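You operate a simulated robot arm through the tools that you are given. There is no shell and no other tool. Be economical: measure what you need, move in short steps, check, and stop when the job is done.

You run a simulated robot arm. Do the job below in one go: nothing can be reset, and whatever is moved stays where it is left.

JOB
Take the green strap seal and leave it on top of the red label block.
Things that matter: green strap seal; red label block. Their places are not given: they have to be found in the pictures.

It is judged by the outcome, as a careful person would: the job done as asked, and still so three seconds after it is handed in. It fails if anything else is knocked over, pushed out of place, dropped, spilled or broken. Lids that push on must go on centred and level and be pressed home; caps that screw on are set level and turned clockwise until they are tight.

ROBOT AND FRAMES
A 6-joint arm with a two-finger parallel gripper, fixed in place. Base frame: the origin is at the foot of the arm, x ahead of it, y to its left, z up; the work surface is at about z = 0. Units: m, degrees, N and s.
With the tool pointing down near the work surface it reaches from about 0.16 to 0.42 m from the base axis. Its first joint turns from -66.0 to 66.0 degrees. Payload 1.57 kg.
The tool frame sits at the grasp point between the pads (the TCP): z along the fingers, y along the line on which they close. The tips reach 0.03 m beyond it. Largest opening 0.08 m; finger width 0.017, thickness 0.012; the body of the gripper, 0.04 by 0.082 m, starts 0.08 m behind the TCP.
Orientation is that of the tool frame in the base frame, as a unit quaternion [x, y, z, w]. With the fingers straight down and closing along the base's y, the tool's x points along the base's -x, its y along +y and its z along -z.

CONTROLS
- The arm moves only by the tool nudge_tool. Its argument "commands" is a list of rows, each a list of 3 entries, a list of its own where there are three numbers: the shift along the tool's x, y, z in m, then the turn, a rotation vector about the tool's x, y, z in degrees, then the closure, from 0 (fully open) to 1 (shut). In form: [[[dx, dy, dz], [wx, wy, wz], fingers], ...]. A call has 1 to 12 rows; each row is the pose to reach, as a shift and turn from the pose commanded when the call began, along the tool's axes at that moment. Each row takes 0.2 s and may step no farther than 0.05 m and 8.6 degrees from the row before; otherwise, or with a gripper value out of range, the whole call is refused. Where a pose cannot be reached the arm comes as near as it can. A force on the tool above 40 N (or 10 N above the force at the start of the call, whichever is more), or a blocked arm, ends the call early, and 0.2 s more pass. The fingers move at their own pace (about 0.153 m/s each) and stop on an object; they squeeze with about 42 N. The grip force told is the motor's: it shows also when the fingers shut on nothing. Time passes only in rows, and 0.2 s behind the last, so rows that repeat a pose let the fingers close. It gives the time, the measured TCP pose, the force on the tool (base axes), the opening and the grip force at its end, in the units of the frame above (readings bear some noise), and new pictures: "show" is both (left out), scene, wrist or none.
- Cameras (640 x 400 px; columns grow to the right, rows downward): "scene" is fixed at [0.0237, -0.3213, 0.4498]; the picture's right is [0.98, -0.22, 0.00], its down [-0.10, -0.43, -0.90] and it looks along [0.20, 0.87, -0.44] (base axes); focal length 310 px, centre (320, 200). "wrist" rides on the gripper at [-0.032, 0, -0.078] in the tool frame; the picture's right is [0.00, -1.00, 0.00], its down [0.97, 0.00, -0.24] and it looks along [0.24, 0.00, 0.97] (tool axes); focal length 218 px, centre (320, 200).
- point_at(camera, pixels): there is no depth. For up to 12 entries [column, row, z] of the newest picture of that camera ("zoom" is the newest enlarged one), the place [x, y] in the base frame at which the ray of that pixel passes the height z, good to about 0.002 m, but the place of the scene camera against the robot may be out by one fixed shift of up to 0.018 m in any direction. No time passes.
- close_up(camera, box): a new picture of the part [left, top, right, bottom] of that camera's present view, enlarged. No time passes.
- hand_in(): hands the job in; it is judged then, once.

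Work in short steps. Measure before you move; look again where a grasp or a placing could have gone wrong, and mend it. You have 60 turns and 120 pictures in all, those below and enlarged ones among them. Open the gripper and draw the arm clear of the work before you hand the job in, unless the task says otherwise; then end with one line.

The tools are called after "Call:" as name(argument=value, ...) on one line, values as JSON. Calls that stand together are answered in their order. nudge_tool: Moves the arm, as the interface text tells. Its arguments: {"type":"object","properties":{"commands":{"type":"array","items":{"type":"array"}},"show":{"type":"string","enum":["both","scene","wrist","none"]}},"required":["commands"]} The other tools are called the same way: point_at (camera, pixels) gives the place at which the rays of pixels pass given heights; close_up (camera, box) takes an enlarged picture of a part of a camera's view; hand_in () hands the job in.

At the start:

```text
time_s: 0.0
eef_pos: [0.1744, 0.2185, 0.2339]
ee_rot: [0.0, 1.0, 0.0, 0.0]
wrist_force: [0.4, 0.3, -0.1]
finger_gap: 0.08
grasp_force: 0.1
```

scene: 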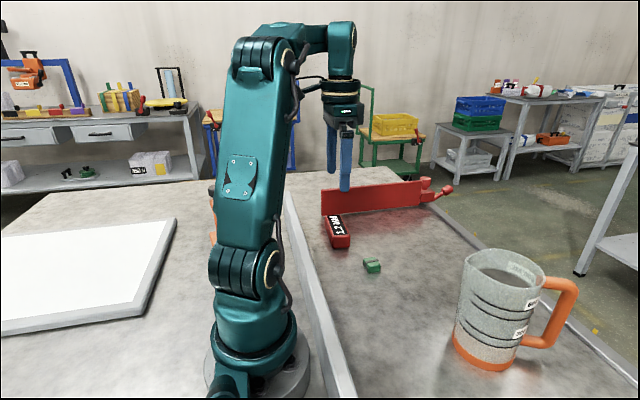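
wrist: 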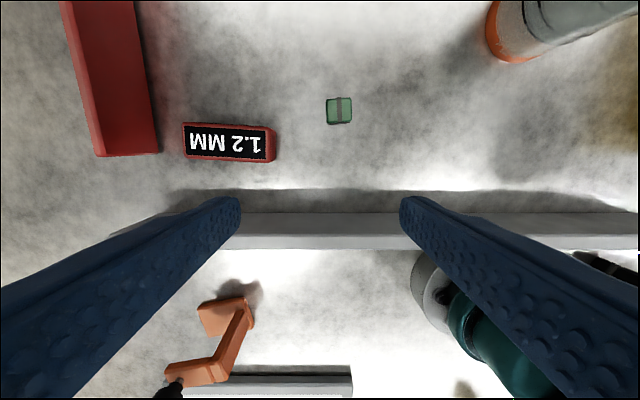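

The wrist picture shows the green seal at about (339,110) and the red label block at (228,143). I'll enlarge both and measure them.

Call:
close_up(camera="wrist", box=[160, 70, 400, 220])

Call:
close_up(camera="scene", box=[300, 170, 460, 290])

Call:
point_at(camera="wrist", pixels=[[339, 110, 0.015], [327, 98, 0.015], [351, 97, 0.015], [327, 124, 0.015], [352, 123, 0.015], [184, 124, 0.02], [272, 130, 0.02], [184, 156, 0.02], [270, 161, 0.02], [228, 143, 0.02], [320, 190, 0.0], [320, 230, 0.0]])

```text
2.67 times, centred on (280, 145) of wrist
```

zoom: 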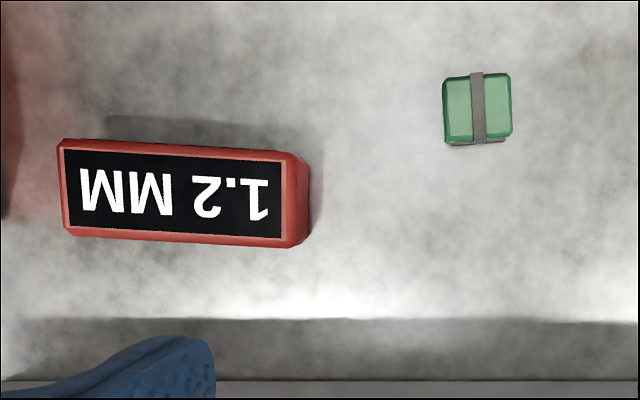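

```text
3.33 times, centred on (380, 230) of scene
```

zoom: 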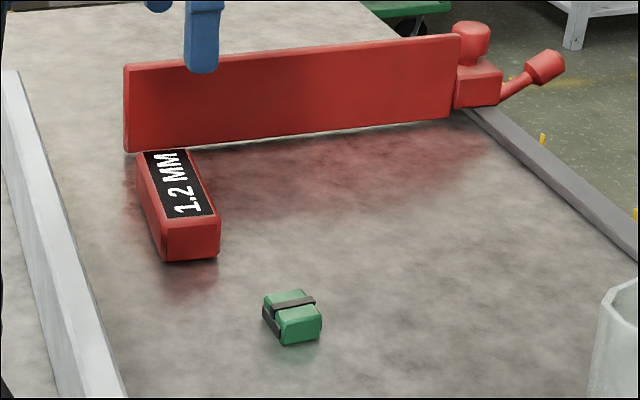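

```text
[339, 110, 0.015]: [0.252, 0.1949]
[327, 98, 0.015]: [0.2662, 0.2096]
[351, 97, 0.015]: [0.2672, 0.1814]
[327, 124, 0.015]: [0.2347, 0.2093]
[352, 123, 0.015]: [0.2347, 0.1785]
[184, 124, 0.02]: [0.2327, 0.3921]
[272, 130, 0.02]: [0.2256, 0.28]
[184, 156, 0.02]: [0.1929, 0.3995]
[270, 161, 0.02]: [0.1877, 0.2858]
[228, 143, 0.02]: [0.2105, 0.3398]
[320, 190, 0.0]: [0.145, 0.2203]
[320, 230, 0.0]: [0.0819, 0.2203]
```

The seal is near (0.25, 0.195) and its sides line up with the base axes. The block is near (0.21, 0.34), with its long side along y. I'll move over the seal partway down to refine these and measure the heights.

Call:
nudge_tool(commands=[[[-0.04, -0.012, 0.02], [0, 0, 0], 0], [[-0.076, -0.0235, 0.05], [0, 0, 0], 0], [[-0.076, -0.0235, 0.09], [0, 0, 0], 0], [[-0.076, -0.0235, 0.09], [0, 0, 0], 0]])

```text
time_s: 1.0
eef_pos: [0.2514, 0.1954, 0.1418]
ee_rot: [0.0, 1.0, 0.001, -0.001]
wrist_force: [0.6, -0.3, -0.8]
finger_gap: 0.0799
grasp_force: 0.1
```

scene: 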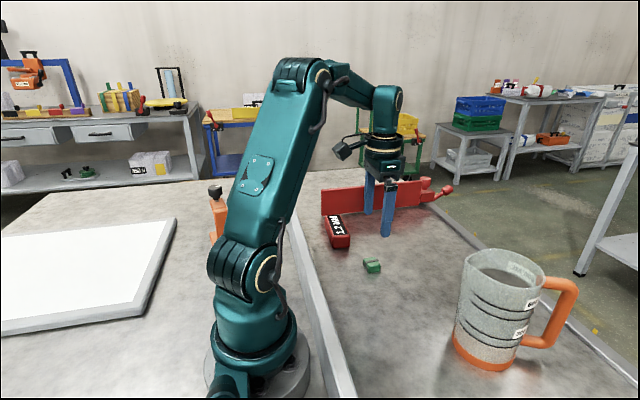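
wrist: 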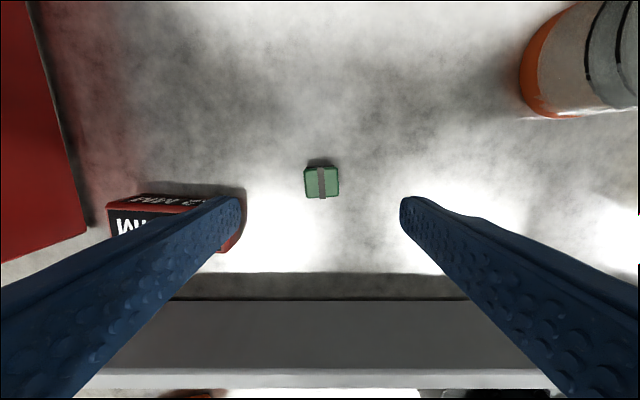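

The seal is now at wrist pixel (321,181), centred between the fingers. I'll enlarge it and measure its top and base at several heights.

Call:
close_up(camera="wrist", box=[280, 150, 360, 210])

Call:
point_at(camera="wrist", pixels=[[304, 172, 0.02], [337, 168, 0.02], [305, 198, 0.02], [338, 195, 0.02], [304, 172, 0.0], [337, 168, 0.0], [305, 198, 0.0], [245, 205, 0.0], [245, 190, 0.0], [107, 212, 0.03]])

Call:
point_at(camera="scene", pixels=[[372, 259, 0.02], [372, 265, 0.01], [341, 249, 0.0], [341, 237, 0.02], [341, 237, 0.03]])

```text
6.67 times, centred on (320, 180) of wrist
```

zoom: 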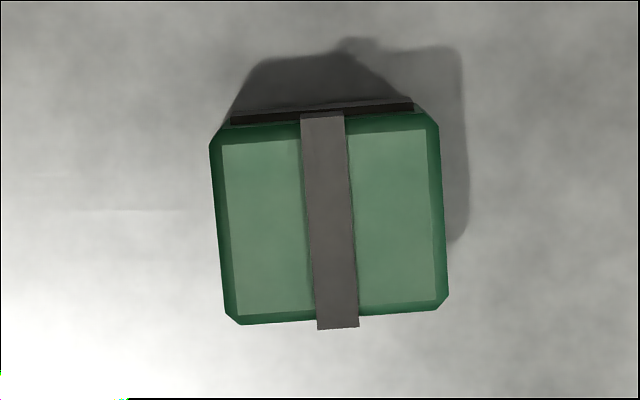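

```text
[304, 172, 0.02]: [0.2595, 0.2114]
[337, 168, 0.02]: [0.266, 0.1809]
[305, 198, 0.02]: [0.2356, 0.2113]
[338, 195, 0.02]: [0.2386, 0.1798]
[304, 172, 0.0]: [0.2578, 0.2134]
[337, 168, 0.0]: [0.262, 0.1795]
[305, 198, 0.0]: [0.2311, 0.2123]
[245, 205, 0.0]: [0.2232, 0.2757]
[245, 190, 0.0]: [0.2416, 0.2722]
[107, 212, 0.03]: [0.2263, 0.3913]
```

```text
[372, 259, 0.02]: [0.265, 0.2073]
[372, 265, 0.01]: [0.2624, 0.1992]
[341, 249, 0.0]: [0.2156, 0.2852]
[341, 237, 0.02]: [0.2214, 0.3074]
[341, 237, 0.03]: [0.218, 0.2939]
```

The seal is about 0.03 m wide, centred near (0.250, 0.196) and turned about 4.5° anticlockwise in the picture. I'll turn the tool -4.5° and descend with the fingers open, stopping just above the floor.

Call:
nudge_tool(commands=[[[0.001, 0.0005, 0.03], [0, 0, -2.5], 0], [[0.001, 0.0005, 0.06], [0, 0, -4.5], 0], [[0.001, 0.0005, 0.085], [0, 0, -4.5], 0], [[0.001, 0.0005, 0.102], [0, 0, -4.5], 0], [[0.001, 0.0005, 0.102], [0, 0, -4.5], 0]])

```text
time_s: 2.2
eef_pos: [0.2514, 0.1954, 0.0429]
ee_rot: [-0.04, 0.999, -0.001, 0.0]
wrist_force: [0.5, 0.0, -0.3]
finger_gap: 0.08
grasp_force: 0.0
```

scene: 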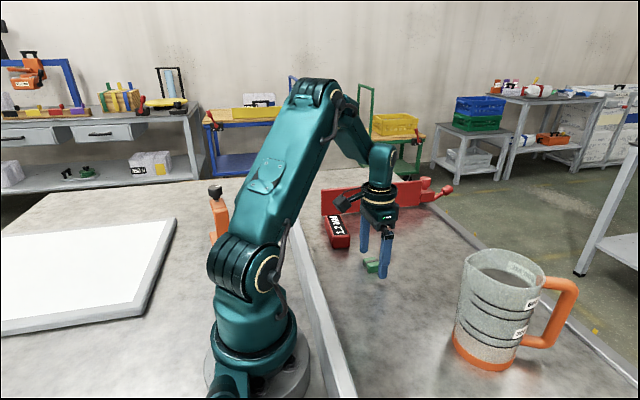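
wrist: 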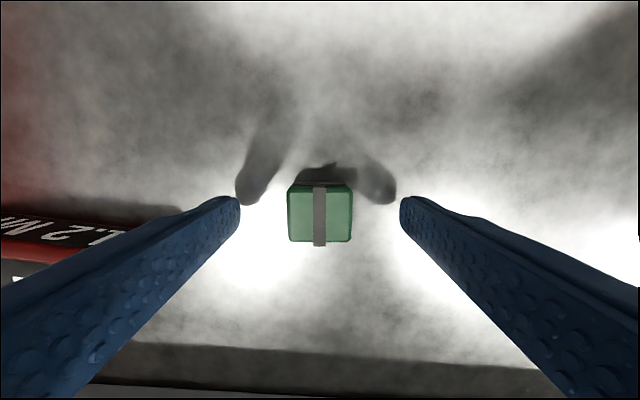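

The seal is square to the fingers, at (319,213). I'll check its x position against the TCP, since I want it in the middle of the finger width.

Call:
point_at(camera="wrist", pixels=[[288, 186, 0.018], [352, 184, 0.018], [289, 241, 0.018], [351, 241, 0.018], [320, 213, 0.018], [320, 213, 0.025], [237, 200, 0.013], [403, 200, 0.013]])

Call:
close_up(camera="scene", box=[310, 190, 430, 290])

```text
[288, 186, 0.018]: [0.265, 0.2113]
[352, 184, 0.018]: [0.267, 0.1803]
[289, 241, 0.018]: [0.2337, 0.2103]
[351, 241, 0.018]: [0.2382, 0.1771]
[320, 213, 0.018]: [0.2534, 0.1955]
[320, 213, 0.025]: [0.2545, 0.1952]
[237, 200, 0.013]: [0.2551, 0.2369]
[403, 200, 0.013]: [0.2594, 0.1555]
```

```text
4.00 times, centred on (370, 240) of scene
```

zoom: 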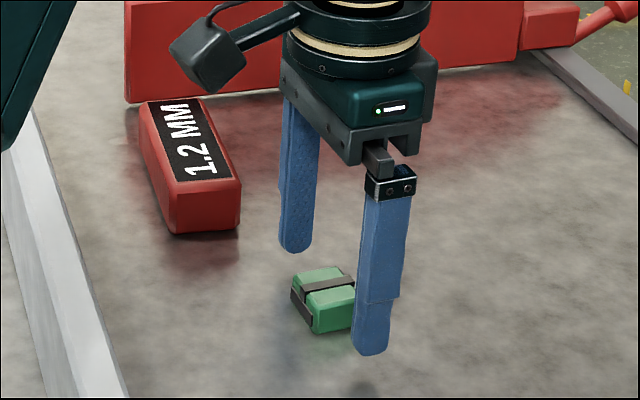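

The seal is centred within about 2 mm. I'll descend 8 mm and close.

Call:
nudge_tool(commands=[[[-0.001, 0, 0.008], [0, 0, 0], 0], [[-0.001, 0, 0.008], [0, 0, 0], 0], [[-0.001, 0, 0.008], [0, 0, 0], 1], [[-0.001, 0, 0.008], [0, 0, 0], 1], [[-0.001, 0, 0.008], [0, 0, 0], 1]])

```text
time_s: 3.4
eef_pos: [0.2524, 0.1958, 0.035]
ee_rot: [-0.04, 0.999, 0.0, 0.0]
wrist_force: [-0.3, -0.2, -0.4]
finger_gap: 0.0308
grasp_force: 39.5
```

scene: 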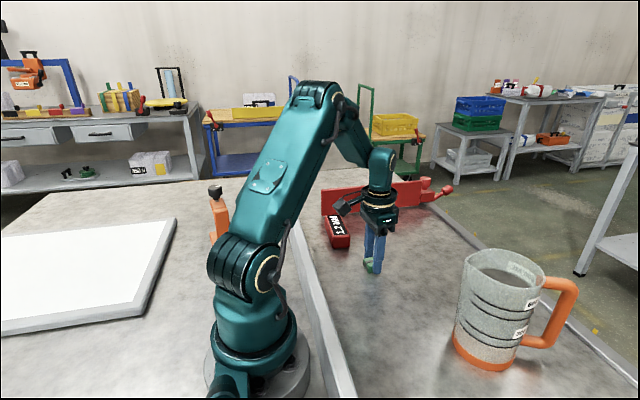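
wrist: 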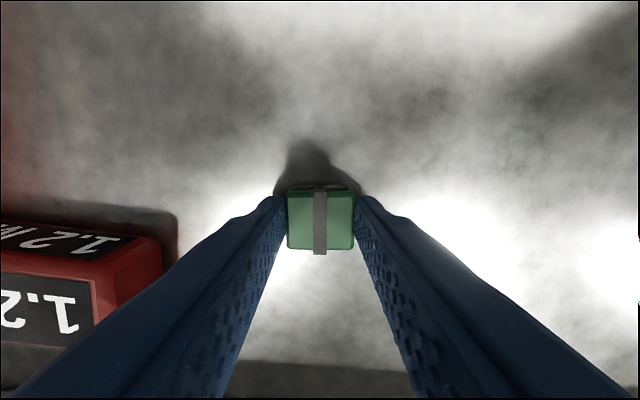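

The gap of 0.031 m at 39.5 N shows the seal is held. I'll lift straight up 0.1 m.

Call:
nudge_tool(commands=[[[0, 0, -0.03], [0, 0, 0], 1], [[0, 0, -0.065], [0, 0, 0], 1], [[0, 0, -0.1], [0, 0, 0], 1], [[0, 0, -0.1], [0, 0, 0], 1]])

```text
time_s: 4.4
eef_pos: [0.2505, 0.1946, 0.1357]
ee_rot: [-0.039, 0.999, 0.0, -0.001]
wrist_force: [0.7, 0.0, 0.2]
finger_gap: 0.0308
grasp_force: 39.8
```

scene: 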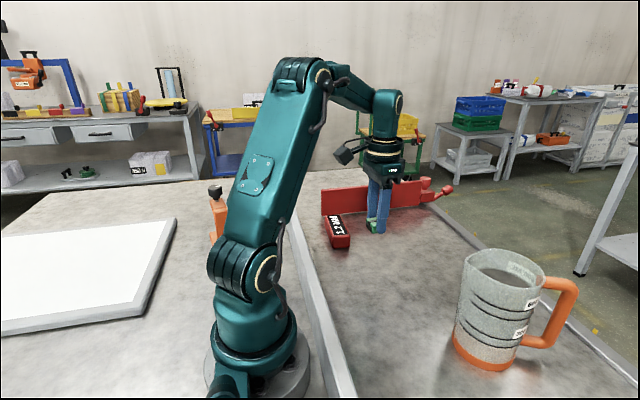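
wrist: 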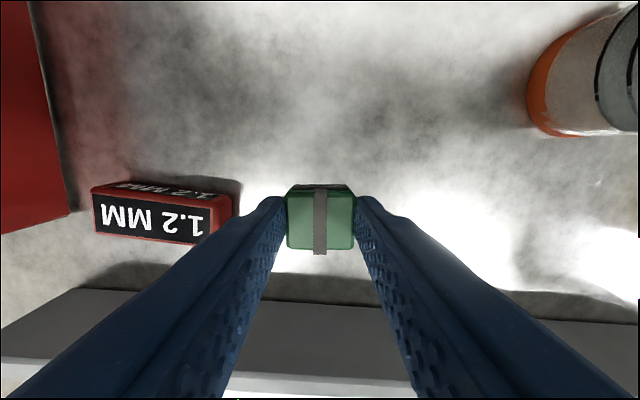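

The seal is held, and the top and +x side of the block are both visible at (160,210). I'll enlarge the block to work out its height.

Call:
close_up(camera="wrist", box=[80, 160, 240, 260])

Call:
close_up(camera="scene", box=[310, 200, 390, 260])

```text
4.00 times, centred on (160, 210) of wrist
```

zoom: 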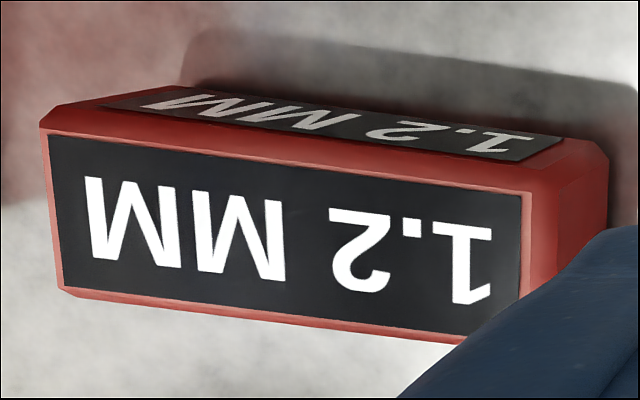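

```text
6.67 times, centred on (350, 230) of scene
```

zoom: 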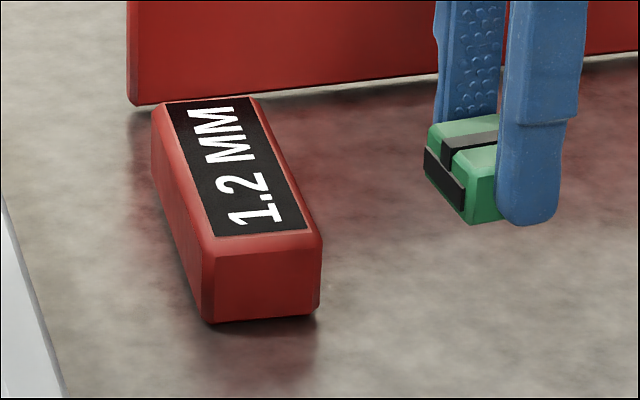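

Call:
point_at(camera="wrist", pixels=[[212.5, 207.5, 0.03], [212.5, 207.5, 0.036], [212.5, 207.5, 0.042], [92, 194, 0.036], [97, 231.5, 0.036], [208, 243, 0.036], [152, 220, 0.036], [320, 222, 0.12], [289, 193, 0.12], [351, 193, 0.12], [351, 248, 0.12], [289, 248, 0.12]])

```text
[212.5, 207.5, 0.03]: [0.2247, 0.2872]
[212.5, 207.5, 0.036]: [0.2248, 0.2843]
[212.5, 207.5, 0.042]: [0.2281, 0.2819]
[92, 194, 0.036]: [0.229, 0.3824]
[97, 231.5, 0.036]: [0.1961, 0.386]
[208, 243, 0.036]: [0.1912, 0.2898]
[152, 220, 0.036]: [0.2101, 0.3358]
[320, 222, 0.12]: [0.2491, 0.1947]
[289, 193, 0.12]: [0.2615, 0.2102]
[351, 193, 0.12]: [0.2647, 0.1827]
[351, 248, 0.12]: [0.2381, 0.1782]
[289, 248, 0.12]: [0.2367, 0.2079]
```

The two views agree on a block top at about z = 0.037, centred at (0.210, 0.335), with its long axis turned about +2.7°. I'll carry the seal over it at the present height and turn it to line up.

Call:
nudge_tool(commands=[[[0.007, 0.035, 0], [0, 0, 1.8], 1], [[0.014, 0.07, 0], [0, 0, 3.6], 1], [[0.021, 0.107, 0], [0, 0, 5.4], 1], [[0.029, 0.1427, 0], [0, 0, 7.2], 1], [[0.029, 0.1427, 0], [0, 0, 7.2], 1], [[0.029, 0.1427, 0], [0, 0, 7.2], 1]])

```text
time_s: 5.8
eef_pos: [0.2106, 0.3345, 0.1344]
ee_rot: [0.024, 1.0, 0.0, -0.001]
wrist_force: [-0.5, -0.1, 0.0]
finger_gap: 0.0307
grasp_force: 40.0
out of reach, approached as far as the arm can: row 4, 5
```

scene: 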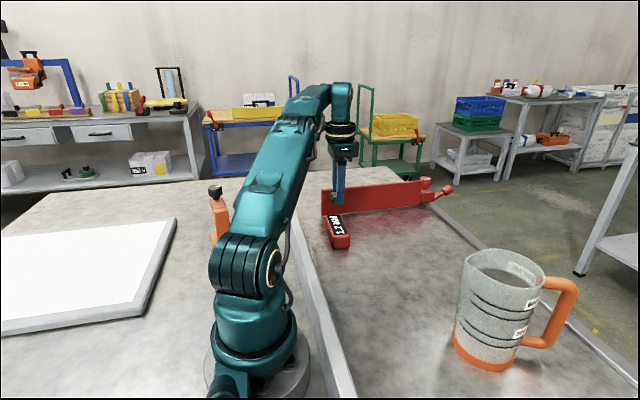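
wrist: 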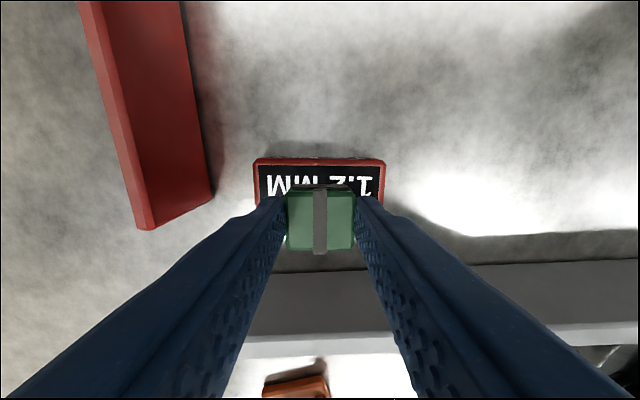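

Everything is aligned, with the block spanning columns 255–385 symmetrically about the seal at 320. I'll check the block's far edge, then lower to a few mm above contact (expected TCP z ≈ 0.072).

Call:
point_at(camera="wrist", pixels=[[255, 163, 0.037], [385, 165, 0.037], [320, 161, 0.037]])

Call:
nudge_tool(commands=[[[0, 0, 0.025], [0, 0, 0], 1], [[0, 0, 0.045], [0, 0, 0], 1], [[0, 0, 0.055], [0, 0, 0], 1], [[0, 0, 0.055], [0, 0, 0], 1]])

```text
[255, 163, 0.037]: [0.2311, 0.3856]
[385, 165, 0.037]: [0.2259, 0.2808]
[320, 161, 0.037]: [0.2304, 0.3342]
```

```text
time_s: 6.8
eef_pos: [0.2112, 0.3358, 0.0781]
ee_rot: [0.023, 1.0, 0.001, -0.002]
wrist_force: [-0.1, 0.2, -0.2]
finger_gap: 0.0306
grasp_force: 39.1
```

scene: 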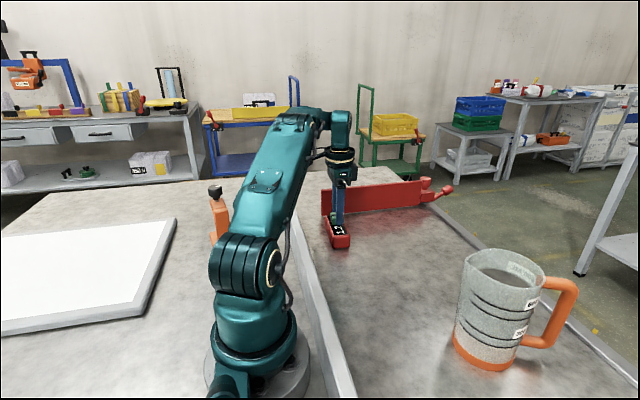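
wrist: 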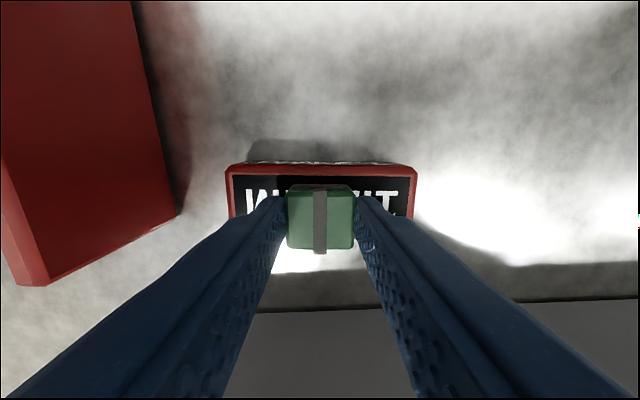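

The block's far edge is at x ≈ 0.229–0.230 and its centre at about 0.211, so the seal is centred. I'll lower a few mm and look for a contact force.

Call:
nudge_tool(commands=[[[0, 0, 0.002], [0, 0, 0], 1], [[0, 0, 0.004], [0, 0, 0], 1], [[0, 0, 0.004], [0, 0, 0], 1]], show="none")

Call:
close_up(camera="scene", box=[310, 200, 370, 255])

```text
time_s: 7.6
eef_pos: [0.2109, 0.3355, 0.0752]
ee_rot: [0.024, 1.0, 0.0, -0.001]
wrist_force: [0.5, -0.2, -0.4]
finger_gap: 0.0308
grasp_force: 39.7
```

```text
7.27 times, centred on (340, 228) of scene
```

zoom: 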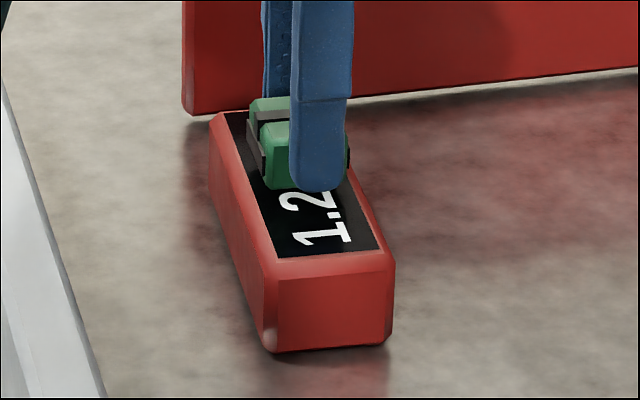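

There's no contact yet at z 0.075, and the seal sits just above the label. I'll keep going down in 1 mm steps.

Call:
nudge_tool(commands=[[[0, 0, 0.001], [0, 0, 0], 1], [[0, 0, 0.002], [0, 0, 0], 1], [[0, 0, 0.002], [0, 0, 0], 1]], show="none")

```text
time_s: 8.4
eef_pos: [0.2107, 0.3351, 0.0736]
ee_rot: [0.023, 1.0, 0.0, -0.001]
wrist_force: [-0.1, -0.1, -0.3]
finger_gap: 0.0306
grasp_force: 39.6
```

There's still no force, so I'll go down 1.5 mm more.

Call:
nudge_tool(commands=[[[0, 0, 0.001], [0, 0, 0], 1], [[0, 0, 0.0015], [0, 0, 0], 1], [[0, 0, 0.0015], [0, 0, 0], 1]], show="none")

Call:
close_up(camera="scene", box=[310, 200, 370, 255])

```text
time_s: 9.2
eef_pos: [0.2112, 0.336, 0.0695]
ee_rot: [0.023, 1.0, 0.001, -0.001]
wrist_force: [0.1, -0.6, -0.5]
finger_gap: 0.0306
grasp_force: 40.0
```

```text
7.27 times, centred on (340, 228) of scene
```

zoom: 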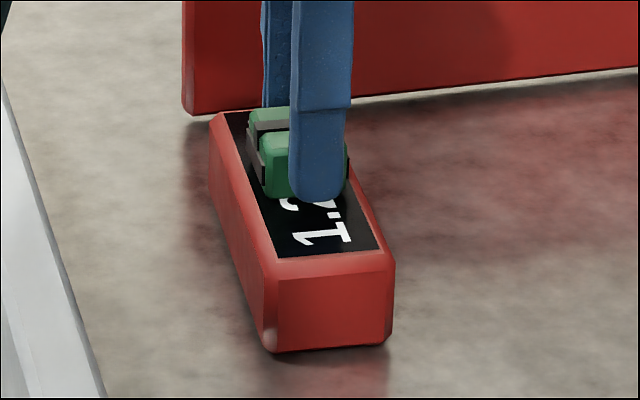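

The force is still close to zero, so I'll go on down by 1.5 mm.

Call:
nudge_tool(commands=[[[0, 0, 0.0008], [0, 0, 0], 1], [[0, 0, 0.0015], [0, 0, 0], 1], [[0, 0, 0.0015], [0, 0, 0], 1]], show="none")

```text
time_s: 10.0
eef_pos: [0.211, 0.3363, 0.0691]
ee_rot: [0.023, 1.0, 0.001, -0.001]
wrist_force: [-0.9, -0.6, 4.5]
finger_gap: 0.0305
grasp_force: 39.5
```

The upward force of 4.5 N shows the seal is touching the block. I'll open partway, keeping both fingers over the block's length.

Call:
nudge_tool(commands=[[[0, 0, 0], [0, 0, 0], 0.45], [[0, 0, 0], [0, 0, 0], 0.45], [[0, 0, 0], [0, 0, 0], 0.45]])

```text
time_s: 10.8
eef_pos: [0.2107, 0.3354, 0.0708]
ee_rot: [0.023, 1.0, 0.001, -0.001]
wrist_force: [-0.5, 0.3, -0.8]
finger_gap: 0.0439
grasp_force: 0.1
```

scene: 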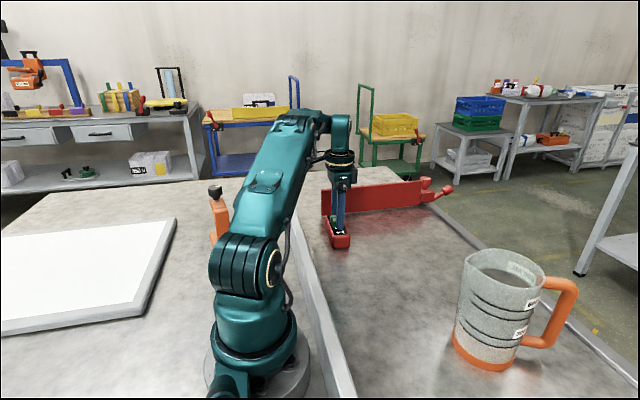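
wrist: 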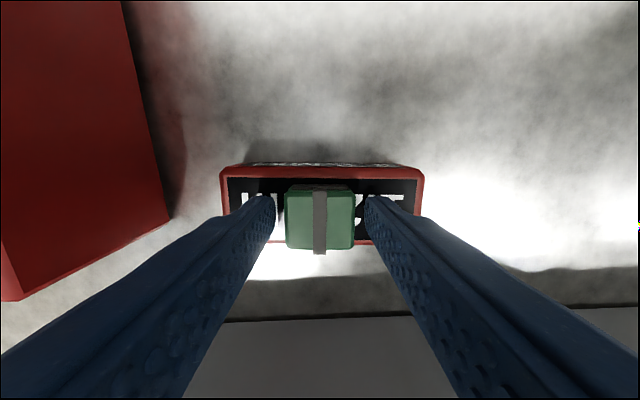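

The seal is free between the fingers and lies on the block. I'll raise the arm straight up, then back toward the base to get clear.

Call:
nudge_tool(commands=[[[0, 0, -0.02], [0, 0, 0], 0.45], [[0, 0, -0.05], [0, 0, 0], 0.45], [[0, 0, -0.09], [0, 0, 0], 0.45], [[0, -0.04, -0.12], [0, 0, 0], 0.3], [[0, -0.08, -0.13], [0, 0, 0], 0], [[0, -0.08, -0.13], [0, 0, 0], 0]])

Call:
close_up(camera="scene", box=[310, 200, 370, 255])

```text
time_s: 12.2
eef_pos: [0.2076, 0.2586, 0.1985]
ee_rot: [0.023, 1.0, 0.0, 0.001]
wrist_force: [-0.2, -0.3, -0.8]
finger_gap: 0.0803
grasp_force: 0.0
out of reach, approached as far as the arm can: row 3
```

scene: 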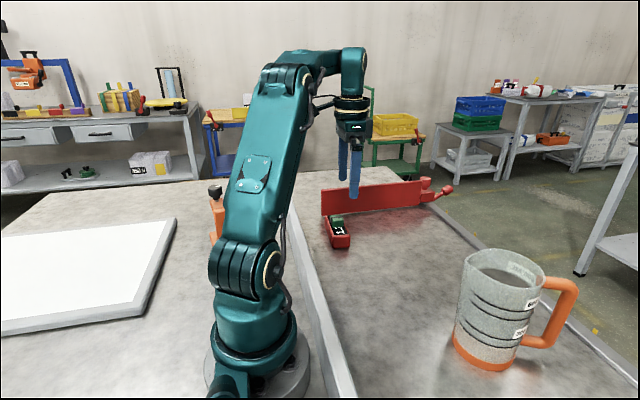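
wrist: 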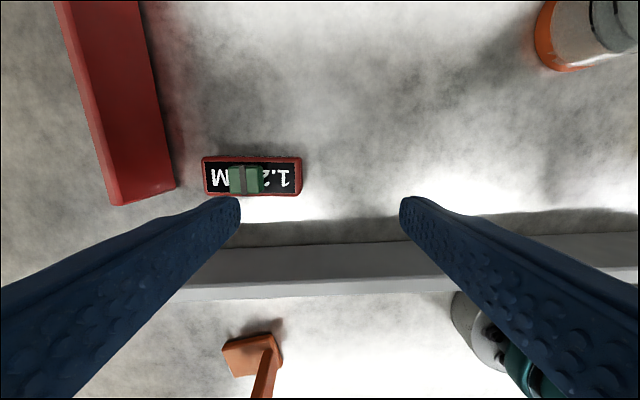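

```text
7.27 times, centred on (340, 228) of scene
```

zoom: 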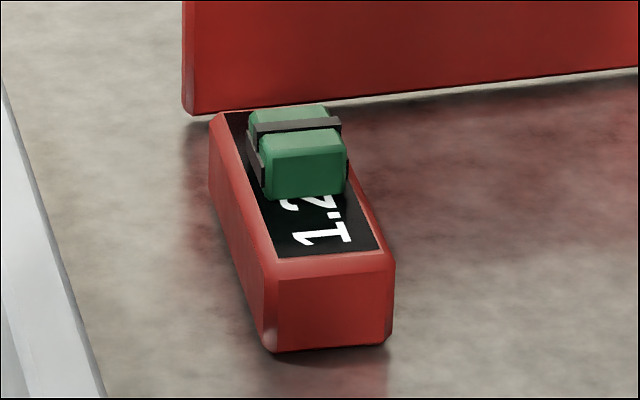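

The seal rests level on top of the block, the block hasn't moved, and the open gripper is clear, so I'm handing in.

Call:
hand_in()

```text
The job is handed in.
```

The green strap seal is resting level and centred on top of the red label block, with nothing else disturbed, and the job is handed in.
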